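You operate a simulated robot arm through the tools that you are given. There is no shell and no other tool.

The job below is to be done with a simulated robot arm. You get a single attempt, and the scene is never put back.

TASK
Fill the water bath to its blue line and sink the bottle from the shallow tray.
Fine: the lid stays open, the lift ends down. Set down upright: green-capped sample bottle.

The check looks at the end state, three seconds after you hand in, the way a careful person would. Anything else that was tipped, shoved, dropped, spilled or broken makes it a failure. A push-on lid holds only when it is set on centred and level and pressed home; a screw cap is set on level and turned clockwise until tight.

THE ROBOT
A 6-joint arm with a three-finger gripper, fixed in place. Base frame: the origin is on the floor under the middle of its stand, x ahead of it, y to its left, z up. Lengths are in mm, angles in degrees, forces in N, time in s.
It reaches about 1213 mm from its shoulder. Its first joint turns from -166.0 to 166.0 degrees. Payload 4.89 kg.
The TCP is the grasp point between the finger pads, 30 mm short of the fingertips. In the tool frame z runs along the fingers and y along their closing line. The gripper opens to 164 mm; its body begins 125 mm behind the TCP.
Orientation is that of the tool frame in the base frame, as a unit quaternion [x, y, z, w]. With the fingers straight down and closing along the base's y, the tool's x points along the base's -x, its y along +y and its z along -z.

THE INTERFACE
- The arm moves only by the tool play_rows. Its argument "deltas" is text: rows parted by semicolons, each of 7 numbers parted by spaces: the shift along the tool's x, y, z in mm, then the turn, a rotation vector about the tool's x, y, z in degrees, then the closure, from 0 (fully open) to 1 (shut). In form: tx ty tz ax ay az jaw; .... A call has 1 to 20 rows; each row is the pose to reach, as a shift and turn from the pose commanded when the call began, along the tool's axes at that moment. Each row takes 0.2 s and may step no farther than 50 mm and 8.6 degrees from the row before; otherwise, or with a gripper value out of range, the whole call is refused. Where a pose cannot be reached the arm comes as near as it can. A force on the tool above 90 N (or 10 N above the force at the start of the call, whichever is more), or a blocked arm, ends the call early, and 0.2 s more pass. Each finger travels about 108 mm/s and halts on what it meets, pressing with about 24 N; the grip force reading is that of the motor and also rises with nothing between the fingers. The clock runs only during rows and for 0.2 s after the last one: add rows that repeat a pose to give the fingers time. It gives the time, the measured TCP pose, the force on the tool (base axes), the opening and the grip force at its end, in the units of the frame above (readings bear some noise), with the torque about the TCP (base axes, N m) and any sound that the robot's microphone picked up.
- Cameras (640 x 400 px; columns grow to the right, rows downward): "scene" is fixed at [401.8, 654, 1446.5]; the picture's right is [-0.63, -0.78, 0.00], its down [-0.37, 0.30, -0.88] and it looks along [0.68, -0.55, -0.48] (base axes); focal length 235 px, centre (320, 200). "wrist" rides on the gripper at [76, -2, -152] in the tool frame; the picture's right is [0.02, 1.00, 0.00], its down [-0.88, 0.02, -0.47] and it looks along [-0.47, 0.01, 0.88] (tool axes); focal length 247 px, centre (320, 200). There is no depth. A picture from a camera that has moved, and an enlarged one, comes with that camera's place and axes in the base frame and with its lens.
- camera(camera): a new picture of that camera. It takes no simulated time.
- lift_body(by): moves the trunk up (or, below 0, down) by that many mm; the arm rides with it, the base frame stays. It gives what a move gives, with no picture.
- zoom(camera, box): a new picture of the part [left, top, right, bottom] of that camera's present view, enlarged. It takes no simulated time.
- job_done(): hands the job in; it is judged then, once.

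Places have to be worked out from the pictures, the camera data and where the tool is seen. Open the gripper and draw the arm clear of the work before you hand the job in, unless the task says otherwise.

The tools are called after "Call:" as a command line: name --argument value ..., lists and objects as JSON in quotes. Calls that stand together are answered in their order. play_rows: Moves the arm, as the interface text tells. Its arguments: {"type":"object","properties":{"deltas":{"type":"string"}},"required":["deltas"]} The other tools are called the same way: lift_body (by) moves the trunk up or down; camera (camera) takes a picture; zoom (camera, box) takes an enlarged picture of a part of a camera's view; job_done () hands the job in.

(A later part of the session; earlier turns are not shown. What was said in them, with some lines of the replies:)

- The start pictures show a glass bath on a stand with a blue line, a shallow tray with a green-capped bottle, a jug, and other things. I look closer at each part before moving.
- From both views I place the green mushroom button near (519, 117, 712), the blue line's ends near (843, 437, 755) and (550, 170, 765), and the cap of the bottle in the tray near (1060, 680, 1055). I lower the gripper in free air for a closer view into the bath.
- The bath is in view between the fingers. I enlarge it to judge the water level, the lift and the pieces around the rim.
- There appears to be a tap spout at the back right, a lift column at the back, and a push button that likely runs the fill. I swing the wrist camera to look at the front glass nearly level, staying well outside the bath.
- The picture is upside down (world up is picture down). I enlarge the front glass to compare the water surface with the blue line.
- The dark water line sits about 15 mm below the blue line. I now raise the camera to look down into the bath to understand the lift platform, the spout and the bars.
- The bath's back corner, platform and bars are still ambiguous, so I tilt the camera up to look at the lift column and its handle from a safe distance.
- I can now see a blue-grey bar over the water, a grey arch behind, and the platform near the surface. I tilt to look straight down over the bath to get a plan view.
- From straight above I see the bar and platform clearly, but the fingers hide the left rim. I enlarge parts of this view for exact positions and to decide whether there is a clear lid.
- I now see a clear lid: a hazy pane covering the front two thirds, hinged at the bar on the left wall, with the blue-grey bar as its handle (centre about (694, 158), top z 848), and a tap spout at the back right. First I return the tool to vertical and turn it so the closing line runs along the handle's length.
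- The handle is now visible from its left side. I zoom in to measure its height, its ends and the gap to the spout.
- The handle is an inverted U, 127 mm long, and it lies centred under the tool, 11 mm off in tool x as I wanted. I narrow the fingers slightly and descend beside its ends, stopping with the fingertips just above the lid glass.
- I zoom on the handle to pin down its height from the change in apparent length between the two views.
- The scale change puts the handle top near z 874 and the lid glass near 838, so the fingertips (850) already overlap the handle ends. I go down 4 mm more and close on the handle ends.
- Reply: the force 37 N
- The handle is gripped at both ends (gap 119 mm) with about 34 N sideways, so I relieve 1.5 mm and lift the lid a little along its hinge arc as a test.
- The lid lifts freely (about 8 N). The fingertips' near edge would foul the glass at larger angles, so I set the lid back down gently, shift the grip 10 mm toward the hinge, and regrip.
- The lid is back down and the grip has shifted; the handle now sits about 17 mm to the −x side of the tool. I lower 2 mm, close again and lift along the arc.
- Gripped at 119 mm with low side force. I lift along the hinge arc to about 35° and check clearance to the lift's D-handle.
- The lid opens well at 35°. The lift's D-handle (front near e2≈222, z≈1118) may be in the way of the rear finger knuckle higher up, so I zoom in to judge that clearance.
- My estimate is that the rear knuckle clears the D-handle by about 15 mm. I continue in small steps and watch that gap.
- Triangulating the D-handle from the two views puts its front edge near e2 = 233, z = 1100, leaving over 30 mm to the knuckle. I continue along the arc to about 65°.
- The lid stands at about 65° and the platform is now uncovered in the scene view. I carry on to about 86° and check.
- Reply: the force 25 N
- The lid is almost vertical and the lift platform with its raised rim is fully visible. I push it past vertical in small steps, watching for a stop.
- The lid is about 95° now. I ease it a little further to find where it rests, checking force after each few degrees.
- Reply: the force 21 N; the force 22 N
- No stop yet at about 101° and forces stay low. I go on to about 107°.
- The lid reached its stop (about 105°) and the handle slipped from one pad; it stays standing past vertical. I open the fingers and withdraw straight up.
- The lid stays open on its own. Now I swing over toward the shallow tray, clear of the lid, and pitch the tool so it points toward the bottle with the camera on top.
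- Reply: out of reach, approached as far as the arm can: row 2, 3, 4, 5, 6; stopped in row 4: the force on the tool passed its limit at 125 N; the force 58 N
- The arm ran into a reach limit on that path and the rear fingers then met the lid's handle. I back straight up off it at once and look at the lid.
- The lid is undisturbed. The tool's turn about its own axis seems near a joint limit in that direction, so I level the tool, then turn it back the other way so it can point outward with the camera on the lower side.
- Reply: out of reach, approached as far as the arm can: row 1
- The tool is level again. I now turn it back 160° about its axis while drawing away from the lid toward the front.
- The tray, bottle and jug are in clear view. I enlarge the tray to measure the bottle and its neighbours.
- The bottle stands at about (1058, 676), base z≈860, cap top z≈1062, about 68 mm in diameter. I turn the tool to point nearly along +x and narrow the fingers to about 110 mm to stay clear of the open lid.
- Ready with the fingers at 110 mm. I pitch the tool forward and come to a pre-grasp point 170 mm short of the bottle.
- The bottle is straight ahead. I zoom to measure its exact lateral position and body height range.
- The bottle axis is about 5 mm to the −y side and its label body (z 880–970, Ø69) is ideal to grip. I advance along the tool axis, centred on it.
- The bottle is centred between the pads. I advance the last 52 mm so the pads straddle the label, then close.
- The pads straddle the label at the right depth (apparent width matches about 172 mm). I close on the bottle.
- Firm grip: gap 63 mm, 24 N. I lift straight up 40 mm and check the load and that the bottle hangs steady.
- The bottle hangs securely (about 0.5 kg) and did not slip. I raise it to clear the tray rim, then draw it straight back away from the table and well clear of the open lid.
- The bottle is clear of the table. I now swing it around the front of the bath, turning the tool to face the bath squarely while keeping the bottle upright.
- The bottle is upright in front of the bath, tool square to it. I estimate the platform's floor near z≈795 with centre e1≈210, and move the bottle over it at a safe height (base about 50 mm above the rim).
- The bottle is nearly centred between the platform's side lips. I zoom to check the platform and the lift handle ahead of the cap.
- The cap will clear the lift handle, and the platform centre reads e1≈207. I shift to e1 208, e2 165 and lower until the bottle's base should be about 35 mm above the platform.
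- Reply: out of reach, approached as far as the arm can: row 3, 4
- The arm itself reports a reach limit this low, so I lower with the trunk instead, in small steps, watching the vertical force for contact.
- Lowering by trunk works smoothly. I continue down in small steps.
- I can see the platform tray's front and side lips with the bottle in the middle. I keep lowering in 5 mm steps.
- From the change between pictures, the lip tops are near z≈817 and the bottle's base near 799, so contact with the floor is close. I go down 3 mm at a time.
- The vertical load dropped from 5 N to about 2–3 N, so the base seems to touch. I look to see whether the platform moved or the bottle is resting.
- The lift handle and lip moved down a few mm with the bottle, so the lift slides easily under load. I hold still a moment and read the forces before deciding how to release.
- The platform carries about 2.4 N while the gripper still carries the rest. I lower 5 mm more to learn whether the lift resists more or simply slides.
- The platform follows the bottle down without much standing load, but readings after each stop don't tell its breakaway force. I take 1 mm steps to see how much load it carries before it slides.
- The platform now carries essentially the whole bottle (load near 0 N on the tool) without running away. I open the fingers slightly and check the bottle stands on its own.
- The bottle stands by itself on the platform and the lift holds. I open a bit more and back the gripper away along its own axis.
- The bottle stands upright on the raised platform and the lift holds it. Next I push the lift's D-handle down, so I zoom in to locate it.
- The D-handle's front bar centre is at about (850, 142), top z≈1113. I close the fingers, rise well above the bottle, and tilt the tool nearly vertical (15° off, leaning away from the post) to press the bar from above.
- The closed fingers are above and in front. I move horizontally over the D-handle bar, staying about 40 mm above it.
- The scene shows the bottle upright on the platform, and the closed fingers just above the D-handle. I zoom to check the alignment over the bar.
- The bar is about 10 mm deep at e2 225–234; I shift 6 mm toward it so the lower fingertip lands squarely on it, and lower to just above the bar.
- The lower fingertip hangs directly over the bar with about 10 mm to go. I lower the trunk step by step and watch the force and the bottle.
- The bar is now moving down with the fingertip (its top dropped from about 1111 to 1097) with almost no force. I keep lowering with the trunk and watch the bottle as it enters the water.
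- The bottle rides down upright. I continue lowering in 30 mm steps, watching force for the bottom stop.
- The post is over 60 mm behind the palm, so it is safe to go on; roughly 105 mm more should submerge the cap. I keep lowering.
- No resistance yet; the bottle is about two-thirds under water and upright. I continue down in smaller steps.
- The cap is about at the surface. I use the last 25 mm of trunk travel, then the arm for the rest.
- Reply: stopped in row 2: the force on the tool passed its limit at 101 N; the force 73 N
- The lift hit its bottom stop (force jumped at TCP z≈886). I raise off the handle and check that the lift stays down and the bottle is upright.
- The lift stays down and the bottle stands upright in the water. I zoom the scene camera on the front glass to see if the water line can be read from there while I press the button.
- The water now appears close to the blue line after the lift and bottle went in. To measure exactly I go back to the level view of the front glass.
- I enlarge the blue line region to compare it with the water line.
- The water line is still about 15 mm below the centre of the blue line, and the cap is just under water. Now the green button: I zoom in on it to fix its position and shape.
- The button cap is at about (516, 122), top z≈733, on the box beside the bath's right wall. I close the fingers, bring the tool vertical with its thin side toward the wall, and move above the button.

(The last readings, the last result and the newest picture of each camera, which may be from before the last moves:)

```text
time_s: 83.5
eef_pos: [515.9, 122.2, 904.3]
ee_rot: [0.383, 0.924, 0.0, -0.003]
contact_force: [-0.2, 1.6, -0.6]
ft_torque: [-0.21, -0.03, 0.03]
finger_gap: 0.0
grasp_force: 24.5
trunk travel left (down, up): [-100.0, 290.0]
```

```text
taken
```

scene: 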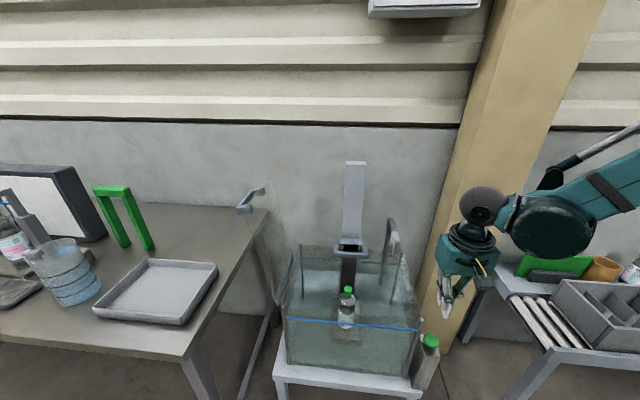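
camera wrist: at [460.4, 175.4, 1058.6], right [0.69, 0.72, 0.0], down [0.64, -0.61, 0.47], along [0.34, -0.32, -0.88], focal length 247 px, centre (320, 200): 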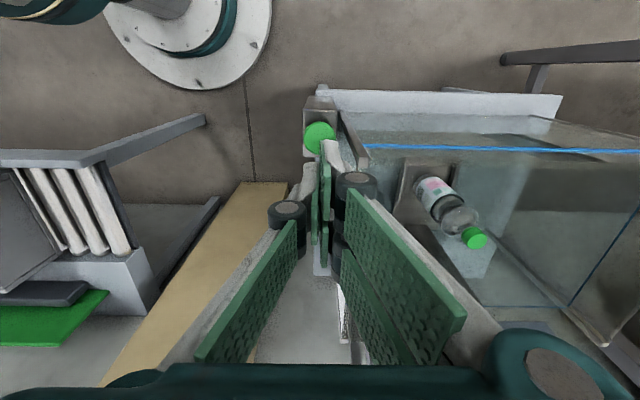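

The button is right beneath the tool and the scene camera has a clear view of the bath. I zoom to confirm the alignment before pressing.

Call:
zoom --camera "wrist" --box '[260, 80, 400, 230]'

Call:
zoom --camera "scene" --box '[340, 295, 440, 365]'

```text
2.67 times, centred on (330, 155) of wrist
camera zoom: at [460.4, 175.4, 1058.6], right [0.69, 0.72, 0.0], down [0.64, -0.61, 0.47], along [0.34, -0.32, -0.88], focal length 659 px, centre (293, 320)
```

zoom: 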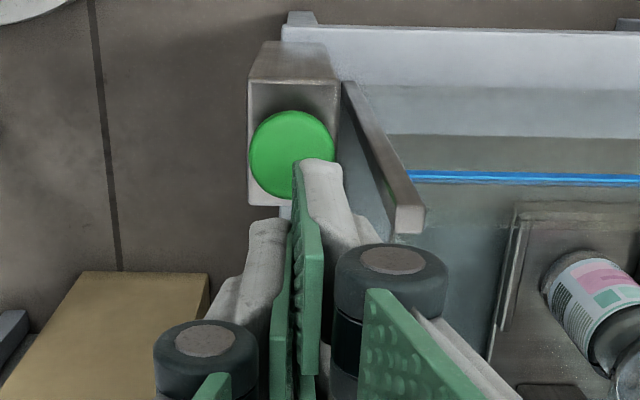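

```text
5.71 times, centred on (390, 330) of scene
camera zoom: at [401.8, 654.0, 1446.5], right [-0.63, -0.78, 0.0], down [-0.37, 0.3, -0.88], along [0.68, -0.55, -0.48], focal length 1343 px, centre (-80, -543)
```

zoom: 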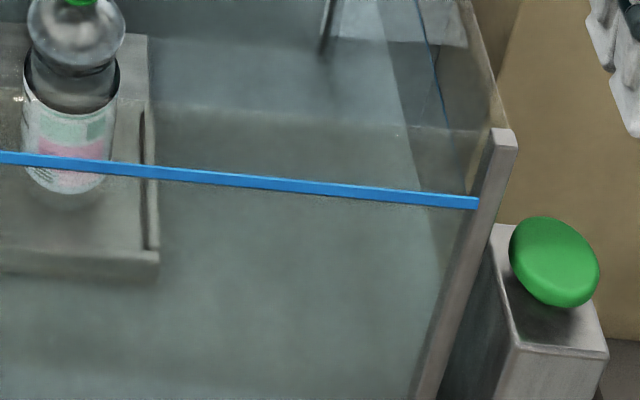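

The tool is over the button; I shift 8 mm away from the wall for knuckle clearance, and descend to just above the cap.

Call:
play_rows --deltas "0 -8 20 0 0 0 1; 0 -8 50 0 0 0 1; 0 -8 80 0 0 0 1; 0 -8 105 0 0 0 1; 0 -8 120 0 0 0 1"

Call:
zoom --camera "wrist" --box '[260, 80, 400, 230]'

Call:
zoom --camera "scene" --box '[380, 260, 480, 370]'

```text
time_s: 84.7
eef_pos: [509.0, 115.7, 784.7]
ee_rot: [0.384, 0.923, 0.001, -0.003]
contact_force: [-0.9, 0.1, 0.0]
ft_torque: [0.06, -0.12, 0.03]
finger_gap: 0.1
grasp_force: 24.2
trunk travel left (down, up): [-100.0, 290.0]
```

```text
2.67 times, centred on (330, 155) of wrist
camera zoom: at [454.1, 169.5, 938.3], right [0.69, 0.72, 0.0], down [0.64, -0.61, 0.47], along [0.34, -0.32, -0.88], focal length 659 px, centre (293, 320)
```

zoom: 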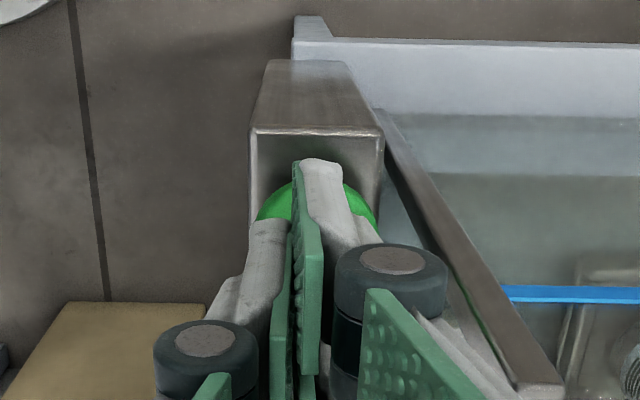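

```text
3.64 times, centred on (430, 315) of scene
camera zoom: at [401.8, 654.0, 1446.5], right [-0.63, -0.78, 0.0], down [-0.37, 0.3, -0.88], along [0.68, -0.55, -0.48], focal length 855 px, centre (-80, -218)
```

zoom: 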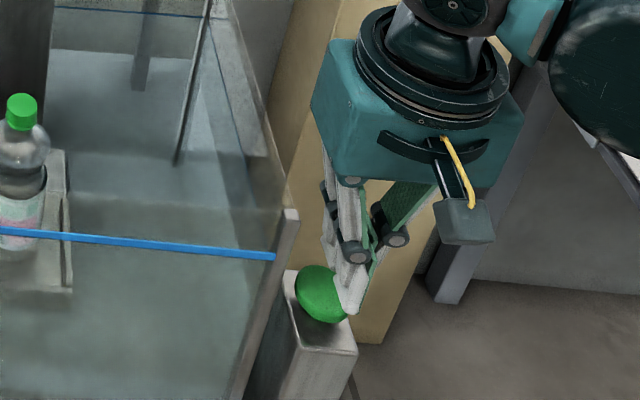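

Fingertips are about 20 mm above the cap and aligned. I lower gently to first contact.

Call:
play_rows --deltas "0 0 7 0 0 0 1; 0 0 13 0 0 0 1; 0 0 17 0 0 0 1; 0 0 20 0 0 0 1"

```text
time_s: 85.7
eef_pos: [508.2, 115.1, 764.2]
ee_rot: [0.383, 0.924, 0.001, -0.004]
contact_force: [-0.6, -1.0, -0.8]
ft_torque: [0.02, -0.04, 0.0]
finger_gap: 0.1
grasp_force: 23.6
trunk travel left (down, up): [-100.0, 290.0]
```

No contact yet at TCP z 764. I go down a few more millimetres, looking for force or a sound.

Call:
play_rows --deltas "0 0 2 0 0 0 1; 0 0 4 0 0 0 1"

Call:
zoom --camera "scene" --box '[390, 290, 470, 360]'

```text
time_s: 86.3
eef_pos: [509.2, 116.4, 759.3]
ee_rot: [0.384, 0.923, 0.0, -0.004]
contact_force: [-0.2, -0.3, -0.9]
ft_torque: [0.02, -0.03, 0.02]
finger_gap: 0.0
grasp_force: 24.2
trunk travel left (down, up): [-100.0, 290.0]
```

```text
5.71 times, centred on (430, 325) of scene
camera zoom: at [401.8, 654.0, 1446.5], right [-0.63, -0.78, 0.0], down [-0.37, 0.3, -0.88], along [0.68, -0.55, -0.48], focal length 1343 px, centre (-309, -514)
```

zoom: 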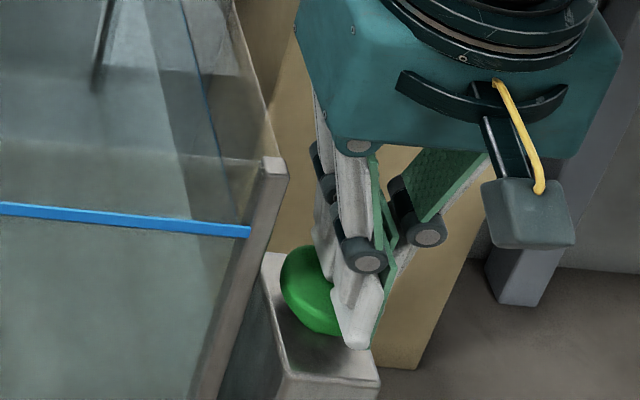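

The scene view shows the lower finger overlapping only the cap's near edge. I rise, shift 14 mm so that one fingertip sits on the cap's centre, and come down again.

Call:
play_rows --deltas "0 0 -18 0 0 0 1; -7 0 -18 0 0 0 1; -14 0 -18 0 0 0 1; -14 0 -8 0 0 0 1; -14 0 -2 0 0 0 1"

Call:
zoom --camera "scene" --box '[390, 290, 470, 360]'

Call:
zoom --camera "wrist" --box '[260, 80, 400, 230]'

```text
time_s: 87.5
eef_pos: [517.9, 105.4, 762.0]
ee_rot: [0.384, 0.923, 0.001, -0.003]
contact_force: [0.2, -0.8, 0.4]
ft_torque: [0.0, -0.01, 0.01]
finger_gap: 0.1
grasp_force: 24.0
trunk travel left (down, up): [-100.0, 290.0]
```

```text
5.71 times, centred on (430, 325) of scene
camera zoom: at [401.8, 654.0, 1446.5], right [-0.63, -0.78, 0.0], down [-0.37, 0.3, -0.88], along [0.68, -0.55, -0.48], focal length 1343 px, centre (-309, -514)
```

zoom: 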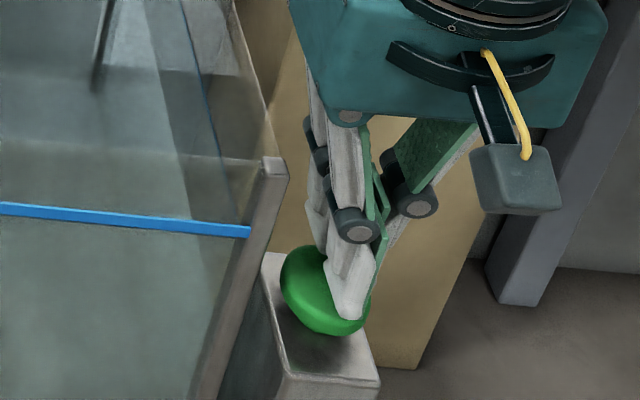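

```text
2.67 times, centred on (330, 155) of wrist
camera zoom: at [464.1, 159.1, 915.9], right [0.69, 0.72, 0.0], down [0.64, -0.61, 0.47], along [0.34, -0.32, -0.88], focal length 659 px, centre (293, 320)
```

zoom: 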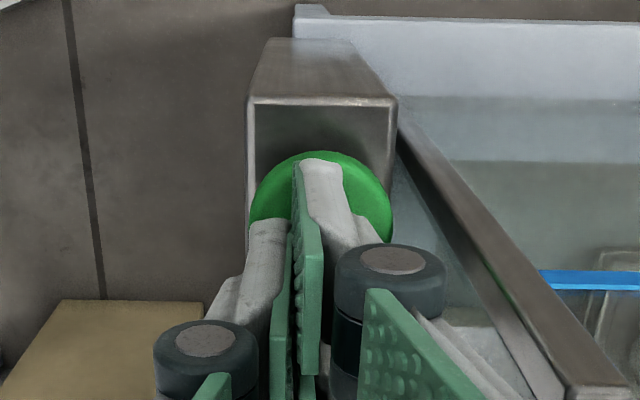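

The fingertip is now over the cap. I press down slowly in 2 mm steps.

Call:
play_rows --deltas "0 0 2 0 0 0 1; 0 0 4 0 0 0 1"

Call:
play_rows --deltas "0 0 2 0 0 0 1; 0 0 4 0 0 0 1"

```text
time_s: 88.1
eef_pos: [519.0, 106.4, 757.7]
ee_rot: [0.384, 0.923, 0.0, -0.004]
contact_force: [-0.8, 0.0, -0.3]
ft_torque: [-0.01, 0.0, 0.01]
finger_gap: 0.2
grasp_force: 23.7
trunk travel left (down, up): [-100.0, 290.0]
```

```text
time_s: 88.7
eef_pos: [518.7, 106.5, 754.1]
ee_rot: [0.383, 0.924, 0.0, -0.003]
contact_force: [0.2, 0.4, 1.1]
ft_torque: [0.02, 0.01, 0.01]
finger_gap: 0.0
grasp_force: 23.8
trunk travel left (down, up): [-100.0, 290.0]
```

A hint of contact (about 1 N). I press 2 mm at a time more.

Call:
play_rows --deltas "0 0 2 0 0 0 1"

Call:
play_rows --deltas "0 0 2 0 0 0 1"

Call:
zoom --camera "scene" --box '[390, 290, 470, 360]'

```text
time_s: 89.1
eef_pos: [519.8, 106.2, 752.5]
ee_rot: [0.383, 0.924, 0.001, -0.004]
contact_force: [0.0, 0.0, 1.2]
ft_torque: [-0.01, 0.01, -0.02]
finger_gap: 6.1
grasp_force: 45.2
trunk travel left (down, up): [-100.0, 290.0]
```

```text
time_s: 89.5
eef_pos: [518.2, 106.0, 749.1]
ee_rot: [0.383, 0.924, 0.0, -0.004]
contact_force: [0.7, 1.0, 2.2]
ft_torque: [0.02, -0.03, 0.0]
finger_gap: 5.8
grasp_force: 45.2
trunk travel left (down, up): [-100.0, 290.0]
heard: click
```

```text
5.71 times, centred on (430, 325) of scene
camera zoom: at [401.8, 654.0, 1446.5], right [-0.63, -0.78, 0.0], down [-0.37, 0.3, -0.88], along [0.68, -0.55, -0.48], focal length 1343 px, centre (-309, -514)
```

zoom: 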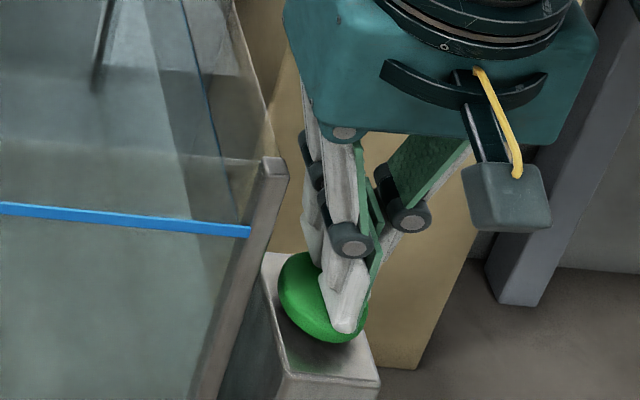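

A click: the button has been pressed. I look at the spout and the water right away to see what it does.

Call:
zoom --camera "scene" --box '[330, 200, 430, 310]'

Call:
zoom --camera "scene" --box '[350, 295, 450, 365]'

Call:
zoom --camera "scene" --box '[275, 290, 355, 345]'

```text
3.64 times, centred on (380, 255) of scene
camera zoom: at [401.8, 654.0, 1446.5], right [-0.63, -0.78, 0.0], down [-0.37, 0.3, -0.88], along [0.68, -0.55, -0.48], focal length 855 px, centre (102, 0)
```

zoom: 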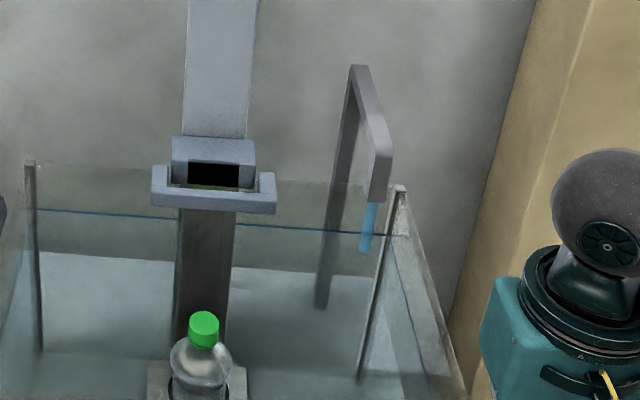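

```text
5.71 times, centred on (400, 330) of scene
camera zoom: at [401.8, 654.0, 1446.5], right [-0.63, -0.78, 0.0], down [-0.37, 0.3, -0.88], along [0.68, -0.55, -0.48], focal length 1343 px, centre (-137, -543)
```

zoom: 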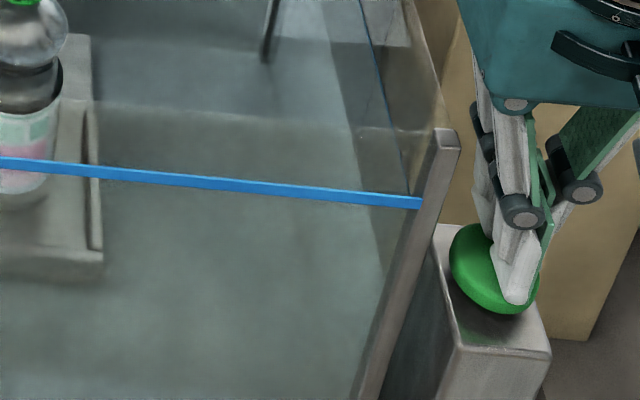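

```text
7.27 times, centred on (315, 318) of scene
camera zoom: at [401.8, 654.0, 1446.5], right [-0.63, -0.78, 0.0], down [-0.37, 0.3, -0.88], along [0.68, -0.55, -0.48], focal length 1710 px, centre (356, -654)
```

zoom: 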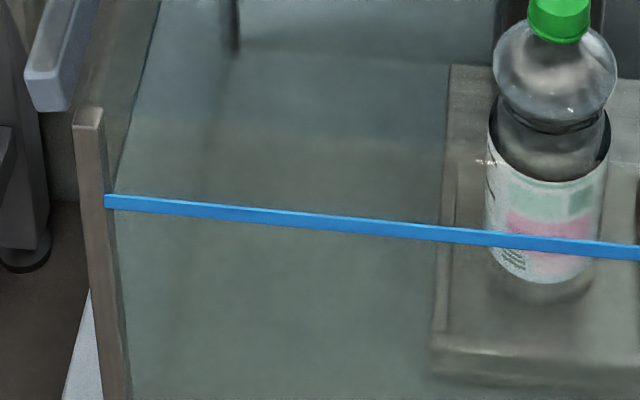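

Water is running from the spout. I take a baseline zoom of the back water line, then hold for one second to learn the rate.

Call:
zoom --camera "scene" --box '[375, 240, 425, 275]'

Call:
play_rows --deltas "0 0 0 0 0 0 1; 0 0 0 0 0 0 1; 0 0 0 0 0 0 1; 0 0 0 0 0 0 1"

Call:
zoom --camera "scene" --box '[375, 240, 425, 275]'

```text
11.43 times, centred on (400, 258) of scene
camera zoom: at [401.8, 654.0, 1446.5], right [-0.63, -0.78, 0.0], down [-0.37, 0.3, -0.88], along [0.68, -0.55, -0.48], focal length 2687 px, centre (-594, -457)
```

zoom: 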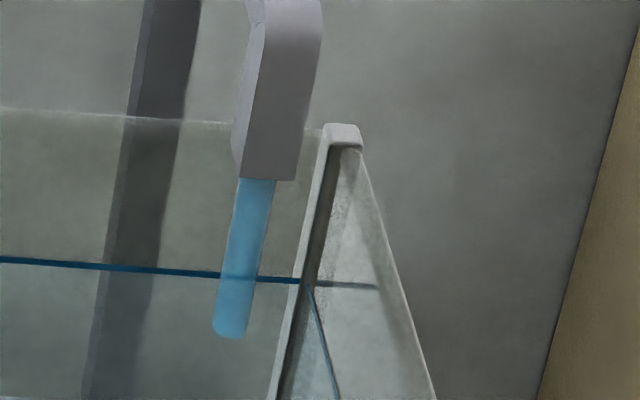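

```text
time_s: 90.5
eef_pos: [518.9, 106.0, 749.4]
ee_rot: [0.383, 0.924, -0.001, -0.004]
contact_force: [-0.5, -1.3, 2.9]
ft_torque: [0.0, -0.01, 0.01]
finger_gap: 6.1
grasp_force: 45.4
trunk travel left (down, up): [-100.0, 290.0]
```

```text
11.43 times, centred on (400, 258) of scene
camera zoom: at [401.8, 654.0, 1446.5], right [-0.63, -0.78, 0.0], down [-0.37, 0.3, -0.88], along [0.68, -0.55, -0.48], focal length 2687 px, centre (-594, -457)
```

zoom: 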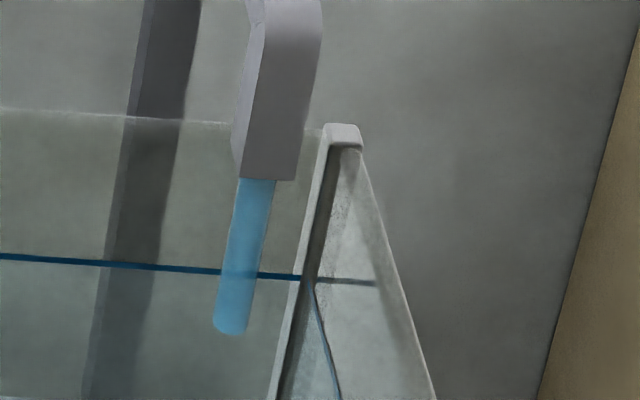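

The level rises about 1.4 mm per second. I test whether the flow depends on holding the button by lifting off briefly.

Call:
play_rows --deltas "0 0 -6 0 0 0 1; 0 0 -12 0 0 0 1"

Call:
zoom --camera "scene" --box '[375, 240, 425, 275]'

Call:
zoom --camera "scene" --box '[390, 290, 470, 360]'

```text
time_s: 91.1
eef_pos: [518.7, 106.0, 761.3]
ee_rot: [0.383, 0.924, 0.001, -0.004]
contact_force: [-0.2, -0.5, -0.3]
ft_torque: [0.01, 0.03, 0.01]
finger_gap: 0.0
grasp_force: 44.8
trunk travel left (down, up): [-100.0, 290.0]
```

```text
11.43 times, centred on (400, 258) of scene
camera zoom: at [401.8, 654.0, 1446.5], right [-0.63, -0.78, 0.0], down [-0.37, 0.3, -0.88], along [0.68, -0.55, -0.48], focal length 2687 px, centre (-594, -457)
```

zoom: 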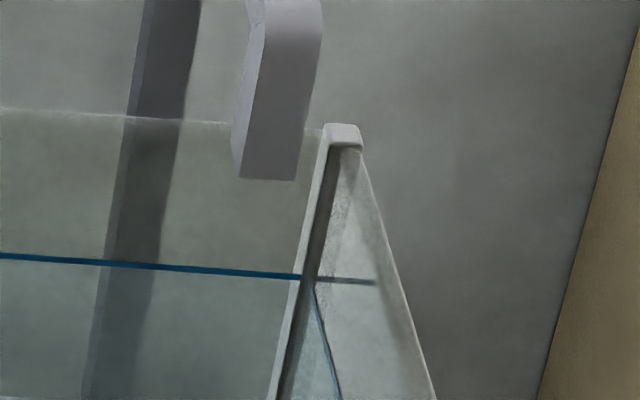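

```text
5.71 times, centred on (430, 325) of scene
camera zoom: at [401.8, 654.0, 1446.5], right [-0.63, -0.78, 0.0], down [-0.37, 0.3, -0.88], along [0.68, -0.55, -0.48], focal length 1343 px, centre (-309, -514)
```

zoom: 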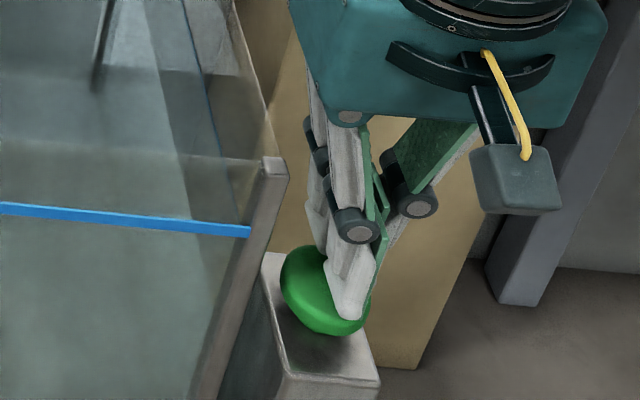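

Flow stops on release, so it is a hold-to-fill button. I press again and hold for about four seconds, then check the level.

Call:
play_rows --deltas "0 0 6 0 0 0 1; 0 0 12.5 0 0 0 1; 0 0 12.5 0 0 0 1; 0 0 12.5 0 0 0 1; 0 0 12.5 0 0 0 1; 0 0 12.5 0 0 0 1; 0 0 12.5 0 0 0 1; 0 0 12.5 0 0 0 1; 0 0 12.5 0 0 0 1; 0 0 12.5 0 0 0 1; 0 0 12.5 0 0 0 1; 0 0 12.5 0 0 0 1; 0 0 12.5 0 0 0 1; 0 0 12.5 0 0 0 1; 0 0 12.5 0 0 0 1; 0 0 12.5 0 0 0 1; 0 0 12.5 0 0 0 1; 0 0 12.5 0 0 0 1; 0 0 12.5 0 0 0 1; 0 0 12.5 0 0 0 1"

Call:
zoom --camera "scene" --box '[375, 240, 425, 275]'

```text
time_s: 95.3
eef_pos: [518.6, 105.8, 749.9]
ee_rot: [0.383, 0.924, 0.001, -0.004]
contact_force: [0.2, 0.0, 3.0]
ft_torque: [0.02, -0.01, -0.01]
finger_gap: 5.9
grasp_force: 45.6
trunk travel left (down, up): [-100.0, 290.0]
heard: click
```

```text
11.43 times, centred on (400, 258) of scene
camera zoom: at [401.8, 654.0, 1446.5], right [-0.63, -0.78, 0.0], down [-0.37, 0.3, -0.88], along [0.68, -0.55, -0.48], focal length 2687 px, centre (-594, -457)
```

zoom: 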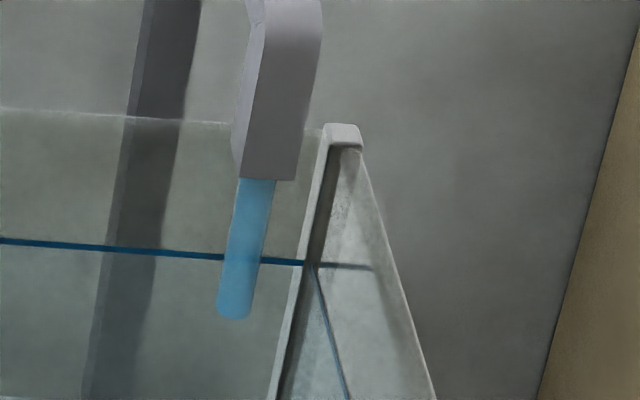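

The level has risen about 9.5 mm so far at roughly 1.9 mm/s. I hold about 1.3 s more, then release and go measure precisely.

Call:
play_rows --deltas "0 0 0 0 0 0 1; 0 0 0 0 0 0 1; 0 0 0 0 0 0 1; 0 0 0 0 0 0 1; 0 0 0 0 0 0 1; 0 0 0 0 0 0 1; 0 0 -6 0 0 0 1; 0 0 -14 0 0 0 1; 0 0 -30 0 0 0 1"

Call:
zoom --camera "scene" --box '[375, 240, 425, 275]'

Call:
zoom --camera "scene" --box '[350, 295, 450, 365]'

```text
time_s: 97.3
eef_pos: [520.1, 105.3, 779.9]
ee_rot: [0.384, 0.923, 0.0, -0.004]
contact_force: [0.7, -0.1, -0.4]
ft_torque: [-0.02, 0.11, 0.0]
finger_gap: 0.3
grasp_force: 45.2
trunk travel left (down, up): [-100.0, 290.0]
```

```text
11.43 times, centred on (400, 258) of scene
camera zoom: at [401.8, 654.0, 1446.5], right [-0.63, -0.78, 0.0], down [-0.37, 0.3, -0.88], along [0.68, -0.55, -0.48], focal length 2687 px, centre (-594, -457)
```

zoom: 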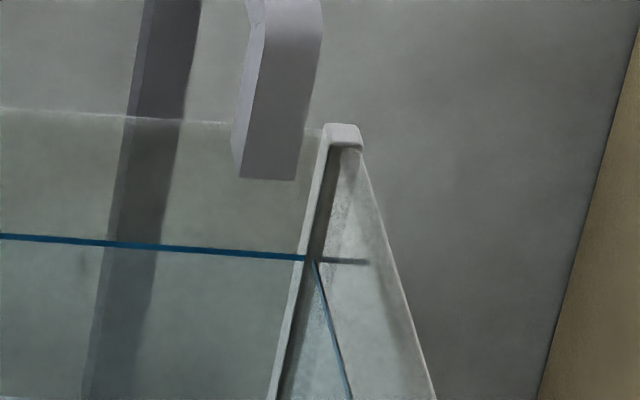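

```text
5.71 times, centred on (400, 330) of scene
camera zoom: at [401.8, 654.0, 1446.5], right [-0.63, -0.78, 0.0], down [-0.37, 0.3, -0.88], along [0.68, -0.55, -0.48], focal length 1343 px, centre (-137, -543)
```

zoom: 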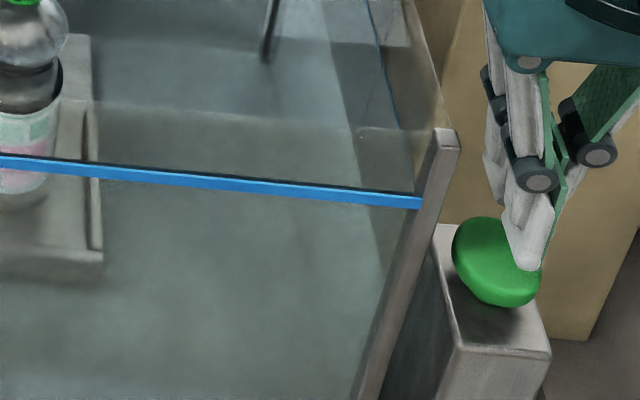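

The water line is now near the blue line. To judge it without glass parallax I take a level view with the camera at the line's own height, so I rise and swing to the front.

Call:
play_rows --deltas "0 0 -40 0 0 0 1; 0 0 -80 0 0 0 1; 0 0 -120 0 0 0 1"

Call:
play_rows --deltas "21.4 30 -0.5 0 -6.9 0 1; 42.8 60 -1 0 -13.8 0 1; 64.2 90 -1.6 0 -20.7 0 0.8; 85.6 120 -2.2 0 -27.6 0 0.6; 107 150 -2.8 0 -34.4 0 0.4; 128.4 180 -3.3 0 -41.3 0 0.2; 149.8 210 -3.9 0 -48.2 0 0; 171.2 240 -4.4 0 -55.1 0 0; 192.6 270 -5 0 -62 0 0"

Call:
play_rows --deltas "32 0 17 0 0 0 0; 64 0 34 0 0 0 0; 96 0 51 0 0 0 0; 127 0 67.5 0 0 0 0"

Call:
camera --camera "wrist"

```text
time_s: 98.1
eef_pos: [521.1, 105.5, 899.6]
ee_rot: [0.383, 0.924, 0.0, -0.004]
contact_force: [1.3, 0.7, -1.0]
ft_torque: [-0.06, 0.29, 0.03]
finger_gap: 0.0
grasp_force: 44.9
trunk travel left (down, up): [-100.0, 290.0]
```

```text
time_s: 100.1
eef_pos: [574.7, 430.9, 905.7]
ee_rot: [0.33, 0.793, -0.197, 0.474]
contact_force: [-0.9, -2.1, 0.8]
ft_torque: [0.36, 0.11, 0.27]
finger_gap: 164.0
grasp_force: 0.1
trunk travel left (down, up): [-100.0, 290.0]
```

```text
time_s: 101.1
eef_pos: [574.2, 431.8, 762.6]
ee_rot: [0.329, 0.793, -0.197, 0.473]
contact_force: [-0.2, 0.0, 0.8]
ft_torque: [0.18, 0.06, 0.14]
finger_gap: 164.0
grasp_force: 0.1
trunk travel left (down, up): [-100.0, 290.0]
```

```text
taken
camera wrist: at [451.9, 552.1, 767.7], right [0.7, 0.71, -0.02], down [0.02, 0.01, 1.0], along [0.71, -0.7, 0.0], focal length 247 px, centre (320, 200)
```

wrist: 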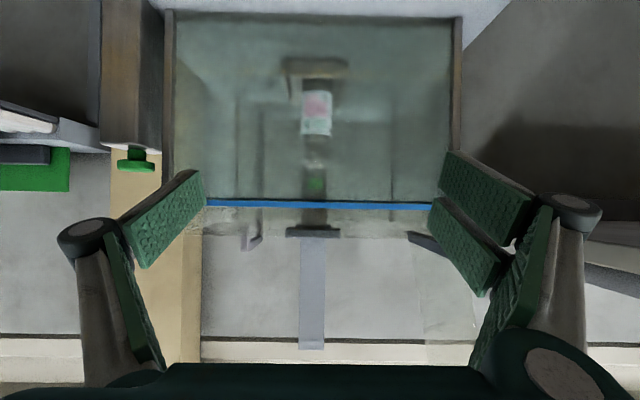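

The camera is now level with the line. I enlarge the blue line strongly on both sides.

Call:
zoom --camera "wrist" --box '[200, 180, 290, 230]'

Call:
zoom --camera "wrist" --box '[350, 180, 440, 230]'

Call:
zoom --camera "wrist" --box '[270, 180, 370, 240]'

```text
7.11 times, centred on (245, 205) of wrist
camera zoom: at [451.9, 552.1, 767.7], right [0.7, 0.71, -0.02], down [0.02, 0.01, 1.0], along [0.71, -0.7, 0.0], focal length 1756 px, centre (853, 164)
```

zoom: 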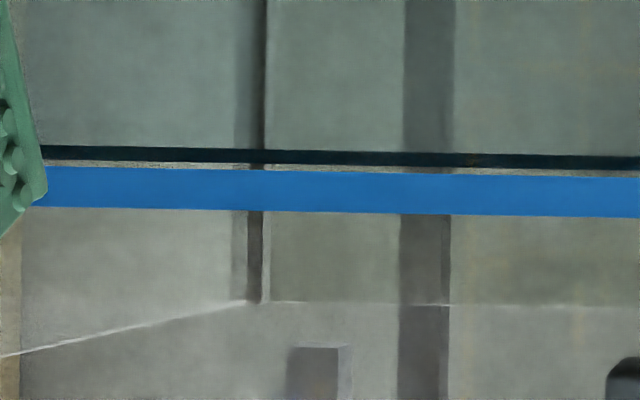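

```text
7.11 times, centred on (395, 205) of wrist
camera zoom: at [451.9, 552.1, 767.7], right [0.7, 0.71, -0.02], down [0.02, 0.01, 1.0], along [0.71, -0.7, 0.0], focal length 1756 px, centre (-213, 164)
```

zoom: 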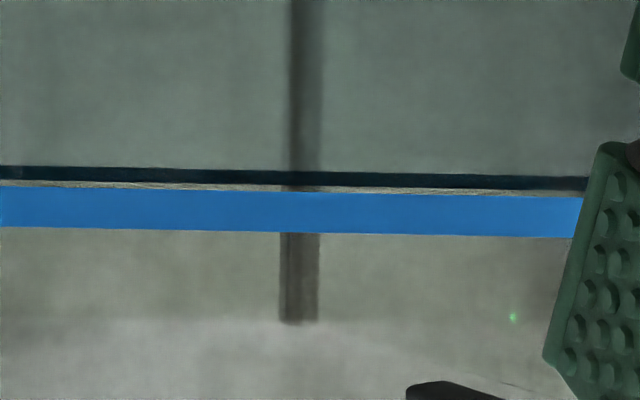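

```text
6.40 times, centred on (320, 210) of wrist
camera zoom: at [451.9, 552.1, 767.7], right [0.7, 0.71, -0.02], down [0.02, 0.01, 1.0], along [0.71, -0.7, 0.0], focal length 1581 px, centre (320, 136)
```

zoom: 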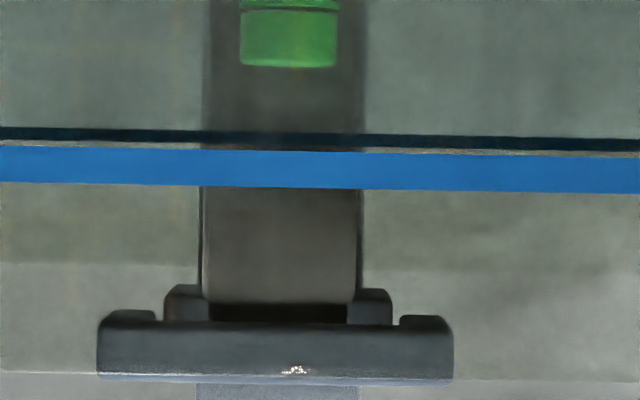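

In the level view the dark water edge sits just under the blue band: its top is about 5.8 mm, and its middle 7.4 mm, below the band's centre. I need roughly 6.5 mm more, about 3.7 s at 1.75 mm/s. I return to the button.

Call:
play_rows --deltas "-32 0 -17 0 0 0 0; -64 0 -34 0 0 0 0; -96 0 -51 0 0 0 0; -127 0 -67.5 0 0 0 0"

Call:
play_rows --deltas "-9.6 -29.7 19.2 0 6.9 0 0.3; -19.2 -59.4 38.4 0 13.8 0 0.6; -28.8 -89.1 57.6 0 20.7 0 0.9; -38.4 -118.8 76.8 0 27.6 0 1; -48 -148.6 96 0 34.4 0 1; -57.7 -178.3 115.1 0 41.3 0 1; -67.3 -208 134.3 0 48.2 0 1; -76.9 -237.7 153.5 0 55.1 0 1; -86.5 -267.4 172.7 0 62 0 1"

Call:
camera --camera "wrist"

```text
time_s: 102.1
eef_pos: [575.5, 433.0, 907.0]
ee_rot: [0.329, 0.794, -0.197, 0.472]
contact_force: [0.2, 1.6, -0.7]
ft_torque: [-0.18, -0.03, -0.16]
finger_gap: 164.0
grasp_force: 0.0
trunk travel left (down, up): [-100.0, 290.0]
```

```text
time_s: 104.1
eef_pos: [521.6, 106.7, 899.8]
ee_rot: [0.382, 0.924, 0.0, -0.003]
contact_force: [-1.1, 1.2, 0.2]
ft_torque: [-0.19, -0.07, -0.02]
finger_gap: 0.0
grasp_force: 24.0
trunk travel left (down, up): [-100.0, 290.0]
```

```text
taken
camera wrist: at [466.6, 160.8, 1055.2], right [0.69, 0.72, 0.0], down [0.64, -0.61, 0.47], along [0.34, -0.32, -0.88], focal length 247 px, centre (320, 200)
```

wrist: 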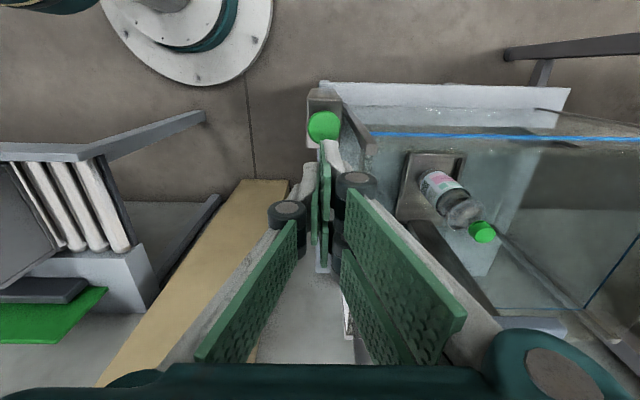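

I'm back above the button in the same spot. I descend to just above it.

Call:
play_rows --deltas "0 0 40 0 0 0 1; 0 0 80 0 0 0 1; 0 0 115 0 0 0 1; 0 0 130 0 0 0 1; 0 0 137 0 0 0 1"

Call:
zoom --camera "scene" --box '[375, 240, 425, 275]'

```text
time_s: 105.3
eef_pos: [520.9, 107.4, 762.8]
ee_rot: [0.383, 0.924, 0.0, -0.004]
contact_force: [0.0, -0.6, 0.2]
ft_torque: [0.0, 0.03, -0.01]
finger_gap: 0.3
grasp_force: 24.2
trunk travel left (down, up): [-100.0, 290.0]
```

```text
11.43 times, centred on (400, 258) of scene
camera zoom: at [401.8, 654.0, 1446.5], right [-0.63, -0.78, 0.0], down [-0.37, 0.3, -0.88], along [0.68, -0.55, -0.48], focal length 2687 px, centre (-594, -457)
```

zoom: 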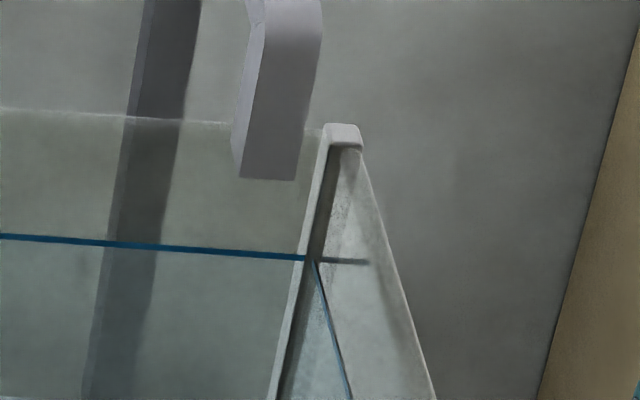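

I press and hold for about 3.1 s of flow, then release, aiming for about 5.5 mm of rise.

Call:
play_rows --deltas "0 0 6 0 0 0 1; 0 0 13.5 0 0 0 1; 0 0 13.5 0 0 0 1; 0 0 13.5 0 0 0 1; 0 0 13.5 0 0 0 1; 0 0 13.5 0 0 0 1; 0 0 13.5 0 0 0 1; 0 0 13.5 0 0 0 1; 0 0 13.5 0 0 0 1; 0 0 13.5 0 0 0 1; 0 0 13.5 0 0 0 1; 0 0 13.5 0 0 0 1; 0 0 13.5 0 0 0 1; 0 0 13.5 0 0 0 1; 0 0 13.5 0 0 0 1; 0 0 13.5 0 0 0 1; 0 0 13.5 0 0 0 1; 0 0 5 0 0 0 1; 0 0 -10 0 0 0 1"

Call:
zoom --camera "scene" --box '[375, 240, 425, 275]'

Call:
zoom --camera "scene" --box '[350, 295, 450, 365]'

```text
time_s: 109.3
eef_pos: [521.1, 106.7, 773.1]
ee_rot: [0.384, 0.923, 0.001, -0.003]
contact_force: [-0.1, -0.1, -1.0]
ft_torque: [0.0, 0.06, -0.03]
finger_gap: 0.0
grasp_force: 44.7
trunk travel left (down, up): [-100.0, 290.0]
heard: click
```

```text
11.43 times, centred on (400, 258) of scene
camera zoom: at [401.8, 654.0, 1446.5], right [-0.63, -0.78, 0.0], down [-0.37, 0.3, -0.88], along [0.68, -0.55, -0.48], focal length 2687 px, centre (-594, -457)
```

zoom: 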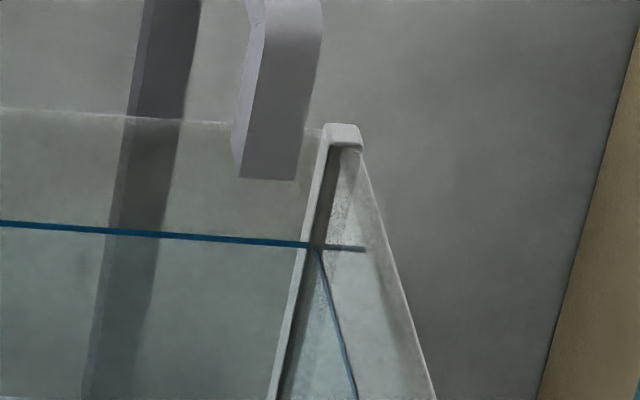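

```text
5.71 times, centred on (400, 330) of scene
camera zoom: at [401.8, 654.0, 1446.5], right [-0.63, -0.78, 0.0], down [-0.37, 0.3, -0.88], along [0.68, -0.55, -0.48], focal length 1343 px, centre (-137, -543)
```

zoom: 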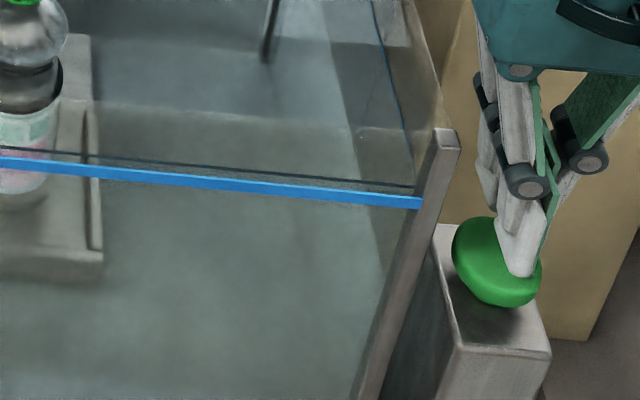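

The back water line rose by about 6 mm, close to target, and the flow has stopped. I verify with the level view again.

Call:
play_rows --deltas "0 0 -40 0 0 0 1; 0 0 -80 0 0 0 1; 0 0 -127 0 0 0 1"

Call:
play_rows --deltas "21.4 30 -0.5 0 -6.9 0 1; 42.8 60 -1 0 -13.8 0 1; 64.2 90 -1.6 0 -20.7 0 0.8; 85.6 120 -2.2 0 -27.6 0 0.6; 107 150 -2.8 0 -34.4 0 0.4; 128.4 180 -3.3 0 -41.3 0 0.2; 149.8 210 -3.9 0 -48.2 0 0; 171.2 240 -4.4 0 -55.1 0 0; 192.6 270 -5 0 -62 0 0"

Call:
play_rows --deltas "32 0 17 0 0 0 0; 64 0 34 0 0 0 0; 96 0 51 0 0 0 0; 121 0 64.5 0 0 0 0"

Call:
camera --camera "wrist"

Call:
zoom --camera "wrist" --box '[200, 175, 290, 225]'

Call:
zoom --camera "wrist" --box '[350, 175, 440, 225]'

```text
time_s: 110.1
eef_pos: [523.3, 108.2, 901.6]
ee_rot: [0.384, 0.923, 0.001, -0.003]
contact_force: [2.0, 0.2, 0.0]
ft_torque: [-0.05, 0.31, -0.01]
finger_gap: 0.1
grasp_force: 45.0
trunk travel left (down, up): [-100.0, 290.0]
```

```text
time_s: 112.1
eef_pos: [576.5, 432.5, 906.8]
ee_rot: [0.328, 0.793, -0.196, 0.474]
contact_force: [-0.1, -2.5, 1.1]
ft_torque: [0.35, 0.15, 0.28]
finger_gap: 163.9
grasp_force: 0.0
trunk travel left (down, up): [-100.0, 290.0]
```

```text
time_s: 113.1
eef_pos: [575.2, 434.3, 767.3]
ee_rot: [0.33, 0.793, -0.198, 0.472]
contact_force: [-0.4, -0.6, 1.6]
ft_torque: [0.12, 0.05, 0.13]
finger_gap: 164.0
grasp_force: 0.1
trunk travel left (down, up): [-100.0, 290.0]
```

```text
taken
camera wrist: at [453.7, 553.2, 774.1], right [0.7, 0.71, -0.02], down [0.02, 0.01, 1.0], along [0.71, -0.7, 0.0], focal length 247 px, centre (320, 200)
```

wrist: 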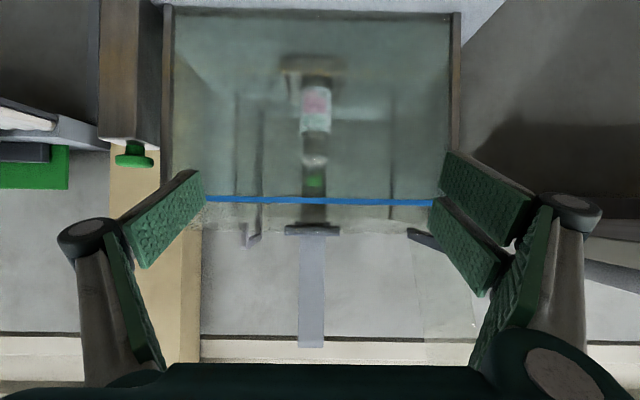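

```text
7.11 times, centred on (245, 200) of wrist
camera zoom: at [453.7, 553.2, 774.1], right [0.7, 0.71, -0.02], down [0.02, 0.01, 1.0], along [0.71, -0.7, 0.0], focal length 1756 px, centre (853, 200)
```

zoom: 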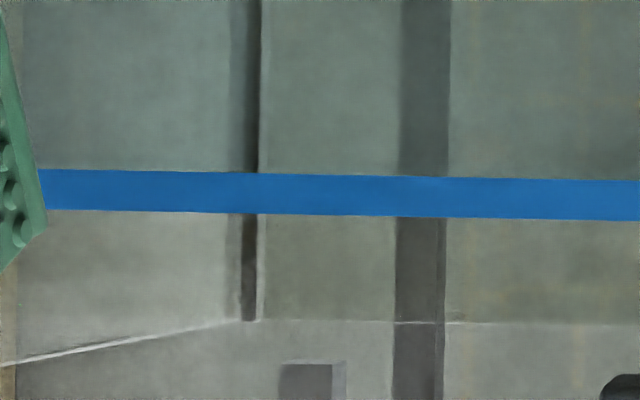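

```text
7.11 times, centred on (395, 200) of wrist
camera zoom: at [453.7, 553.2, 774.1], right [0.7, 0.71, -0.02], down [0.02, 0.01, 1.0], along [0.71, -0.7, 0.0], focal length 1756 px, centre (-213, 200)
```

zoom: 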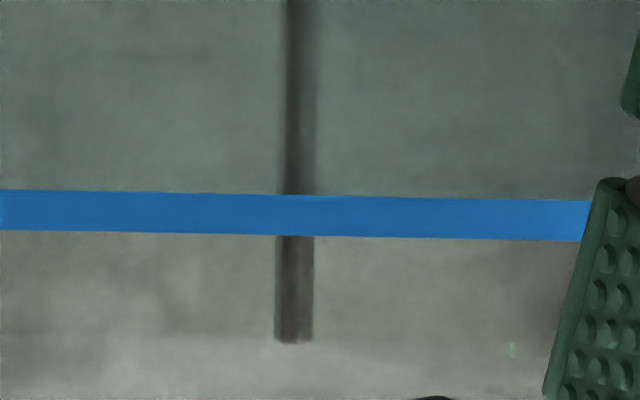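

In the level view the water edge is now hidden right behind the blue band, so the bath is filled to its line. I draw the arm up and clear and take a final look at everything.

Call:
play_rows --deltas "-32 0 -17 0 0 0 0; -64 0 -34 0 0 0 0; -96 0 -51 0 0 0 0; -127 0 -67.5 0 0 0 0"

Call:
lift_body --by 250

Call:
play_rows --deltas "0 0 -20 0 7 0 0; 0 0 -40 0 14 0 0; 0 0 -60 0 21 0 0; 0 0 -80 0 28 0 0; 0 0 -100 0 35 0 0"

Call:
camera --camera "scene"

Call:
camera --camera "wrist"

```text
time_s: 114.1
eef_pos: [576.3, 433.1, 911.4]
ee_rot: [0.329, 0.794, -0.196, 0.473]
contact_force: [1.5, 0.5, -0.8]
ft_torque: [-0.18, -0.01, -0.23]
finger_gap: 163.8
grasp_force: 0.1
trunk travel left (down, up): [-100.0, 290.0]
```

```text
time_s: 116.7
eef_pos: [576.7, 432.7, 1162.2]
ee_rot: [0.33, 0.793, -0.198, 0.472]
contact_force: [1.0, -1.3, -0.5]
ft_torque: [0.01, 0.0, -0.03]
finger_gap: 164.0
grasp_force: 0.1
trunk travel left (down, up): [-350.0, 40.0]
```

```text
time_s: 117.8
eef_pos: [518.7, 497.4, 1209.5]
ee_rot: [0.374, 0.899, -0.088, 0.211]
contact_force: [0.6, 0.8, -0.2]
ft_torque: [-0.05, 0.0, -0.06]
finger_gap: 164.0
grasp_force: 0.1
trunk travel left (down, up): [-350.0, 40.0]
```

```text
taken
```

scene: 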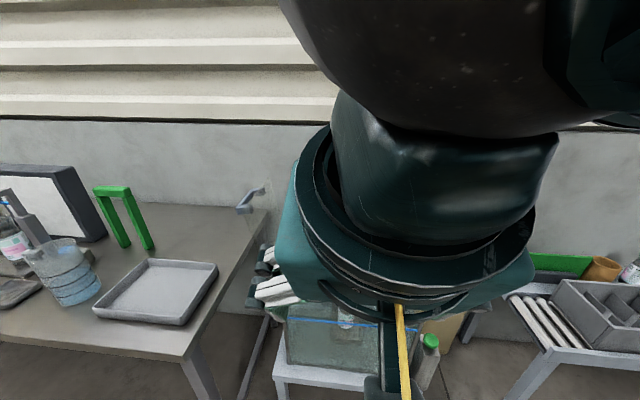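

```text
taken
camera wrist: at [419.7, 593.3, 1312.0], right [0.7, 0.72, -0.01], down [0.42, -0.4, 0.82], along [0.58, -0.57, -0.58], focal length 247 px, centre (320, 200)
```

wrist: 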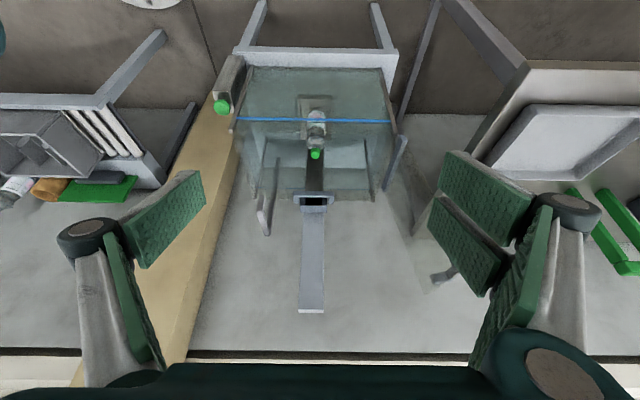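

All looks as intended, but the arm blocks the scene camera. I move it back near its starting place and check once more.

Call:
play_rows --deltas "-24.3 -29 -8 0 5.4 0 0; -48.6 -58.2 -16 0 10.8 0 0; -73 -87.2 -24 0 16.2 0 0; -97.3 -116.3 -32 0 21.6 0 0; -121.6 -145.4 -40 0 27 0 0"

Call:
camera --camera "scene"

Call:
zoom --camera "scene" --box '[260, 160, 460, 370]'

Call:
zoom --camera "scene" --box '[0, 150, 260, 350]'

```text
time_s: 119.0
eef_pos: [475.6, 327.4, 1300.8]
ee_rot: [0.383, 0.924, 0.001, -0.003]
contact_force: [-0.3, 1.1, 0.3]
ft_torque: [-0.1, -0.02, 0.01]
finger_gap: 164.0
grasp_force: 0.0
trunk travel left (down, up): [-350.0, 40.0]
```

```text
taken
```

scene: 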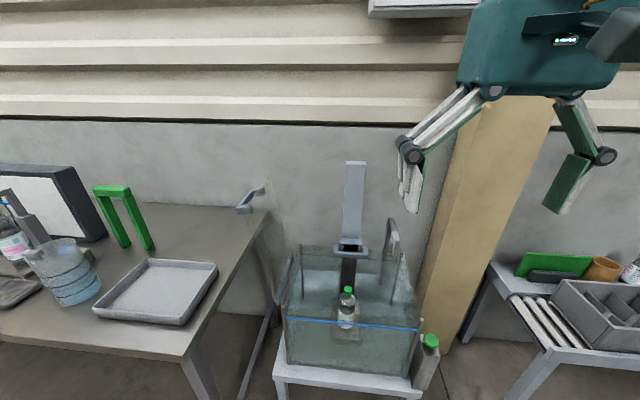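

```text
1.90 times, centred on (360, 265) of scene
camera zoom: at [401.8, 654.0, 1446.5], right [-0.63, -0.78, 0.0], down [-0.37, 0.3, -0.88], along [0.68, -0.55, -0.48], focal length 448 px, centre (244, 76)
```

zoom: 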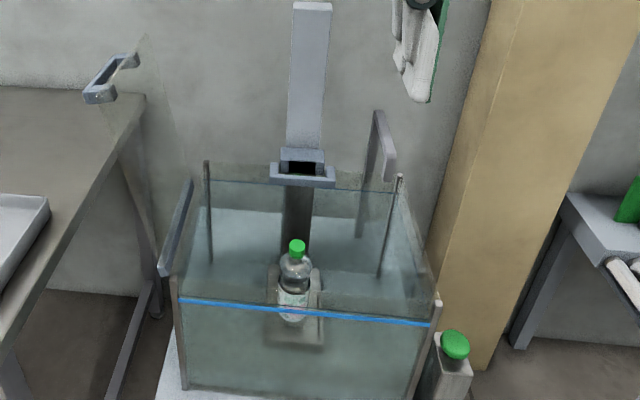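

```text
2.00 times, centred on (130, 250) of scene
camera zoom: at [401.8, 654.0, 1446.5], right [-0.63, -0.78, 0.0], down [-0.37, 0.3, -0.88], along [0.68, -0.55, -0.48], focal length 470 px, centre (700, 100)
```

zoom: 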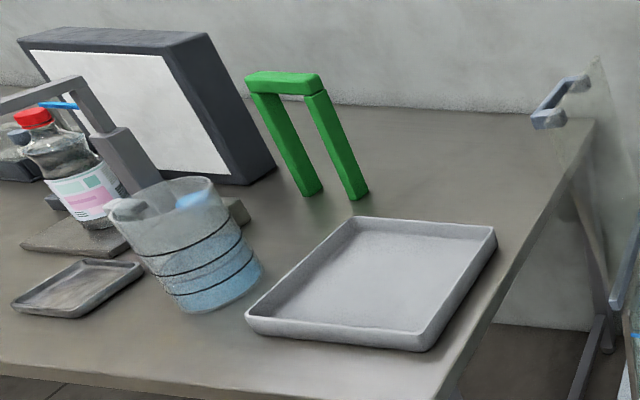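

Final check: the bottle stands upright and submerged on the lowered lift, and the water is at the blue line with the flow off. The lid stays open, the tray and its neighbours have not moved, and the gripper is open and clear, so I hand the job in.

Call:
job_done

```text
The job is handed in.
```

I filled the bath to its blue line and sank the green-capped bottle from the shallow tray. I then handed the job in; no result has come back yet.

- **Bottle:** it stands upright on the lift platform, with its cap under water.
- **Water:** in a level view, the water edge sits right behind the blue line. The fill button runs only while held, and the spout stopped when I released it.
- **Lid and lift:** the lid stays open past vertical, and the lift is down at its bottom stop.
- **Everything else:** the tray, jug and other items were where they started in the last pictures. The gripper is open and the arm is clear of the bath.

**Bump on the lid:** while moving toward the tray, the gripper bumped the open lid's handle at about 125 N and stopped. I backed off at once; the lid stayed open and looked undamaged.
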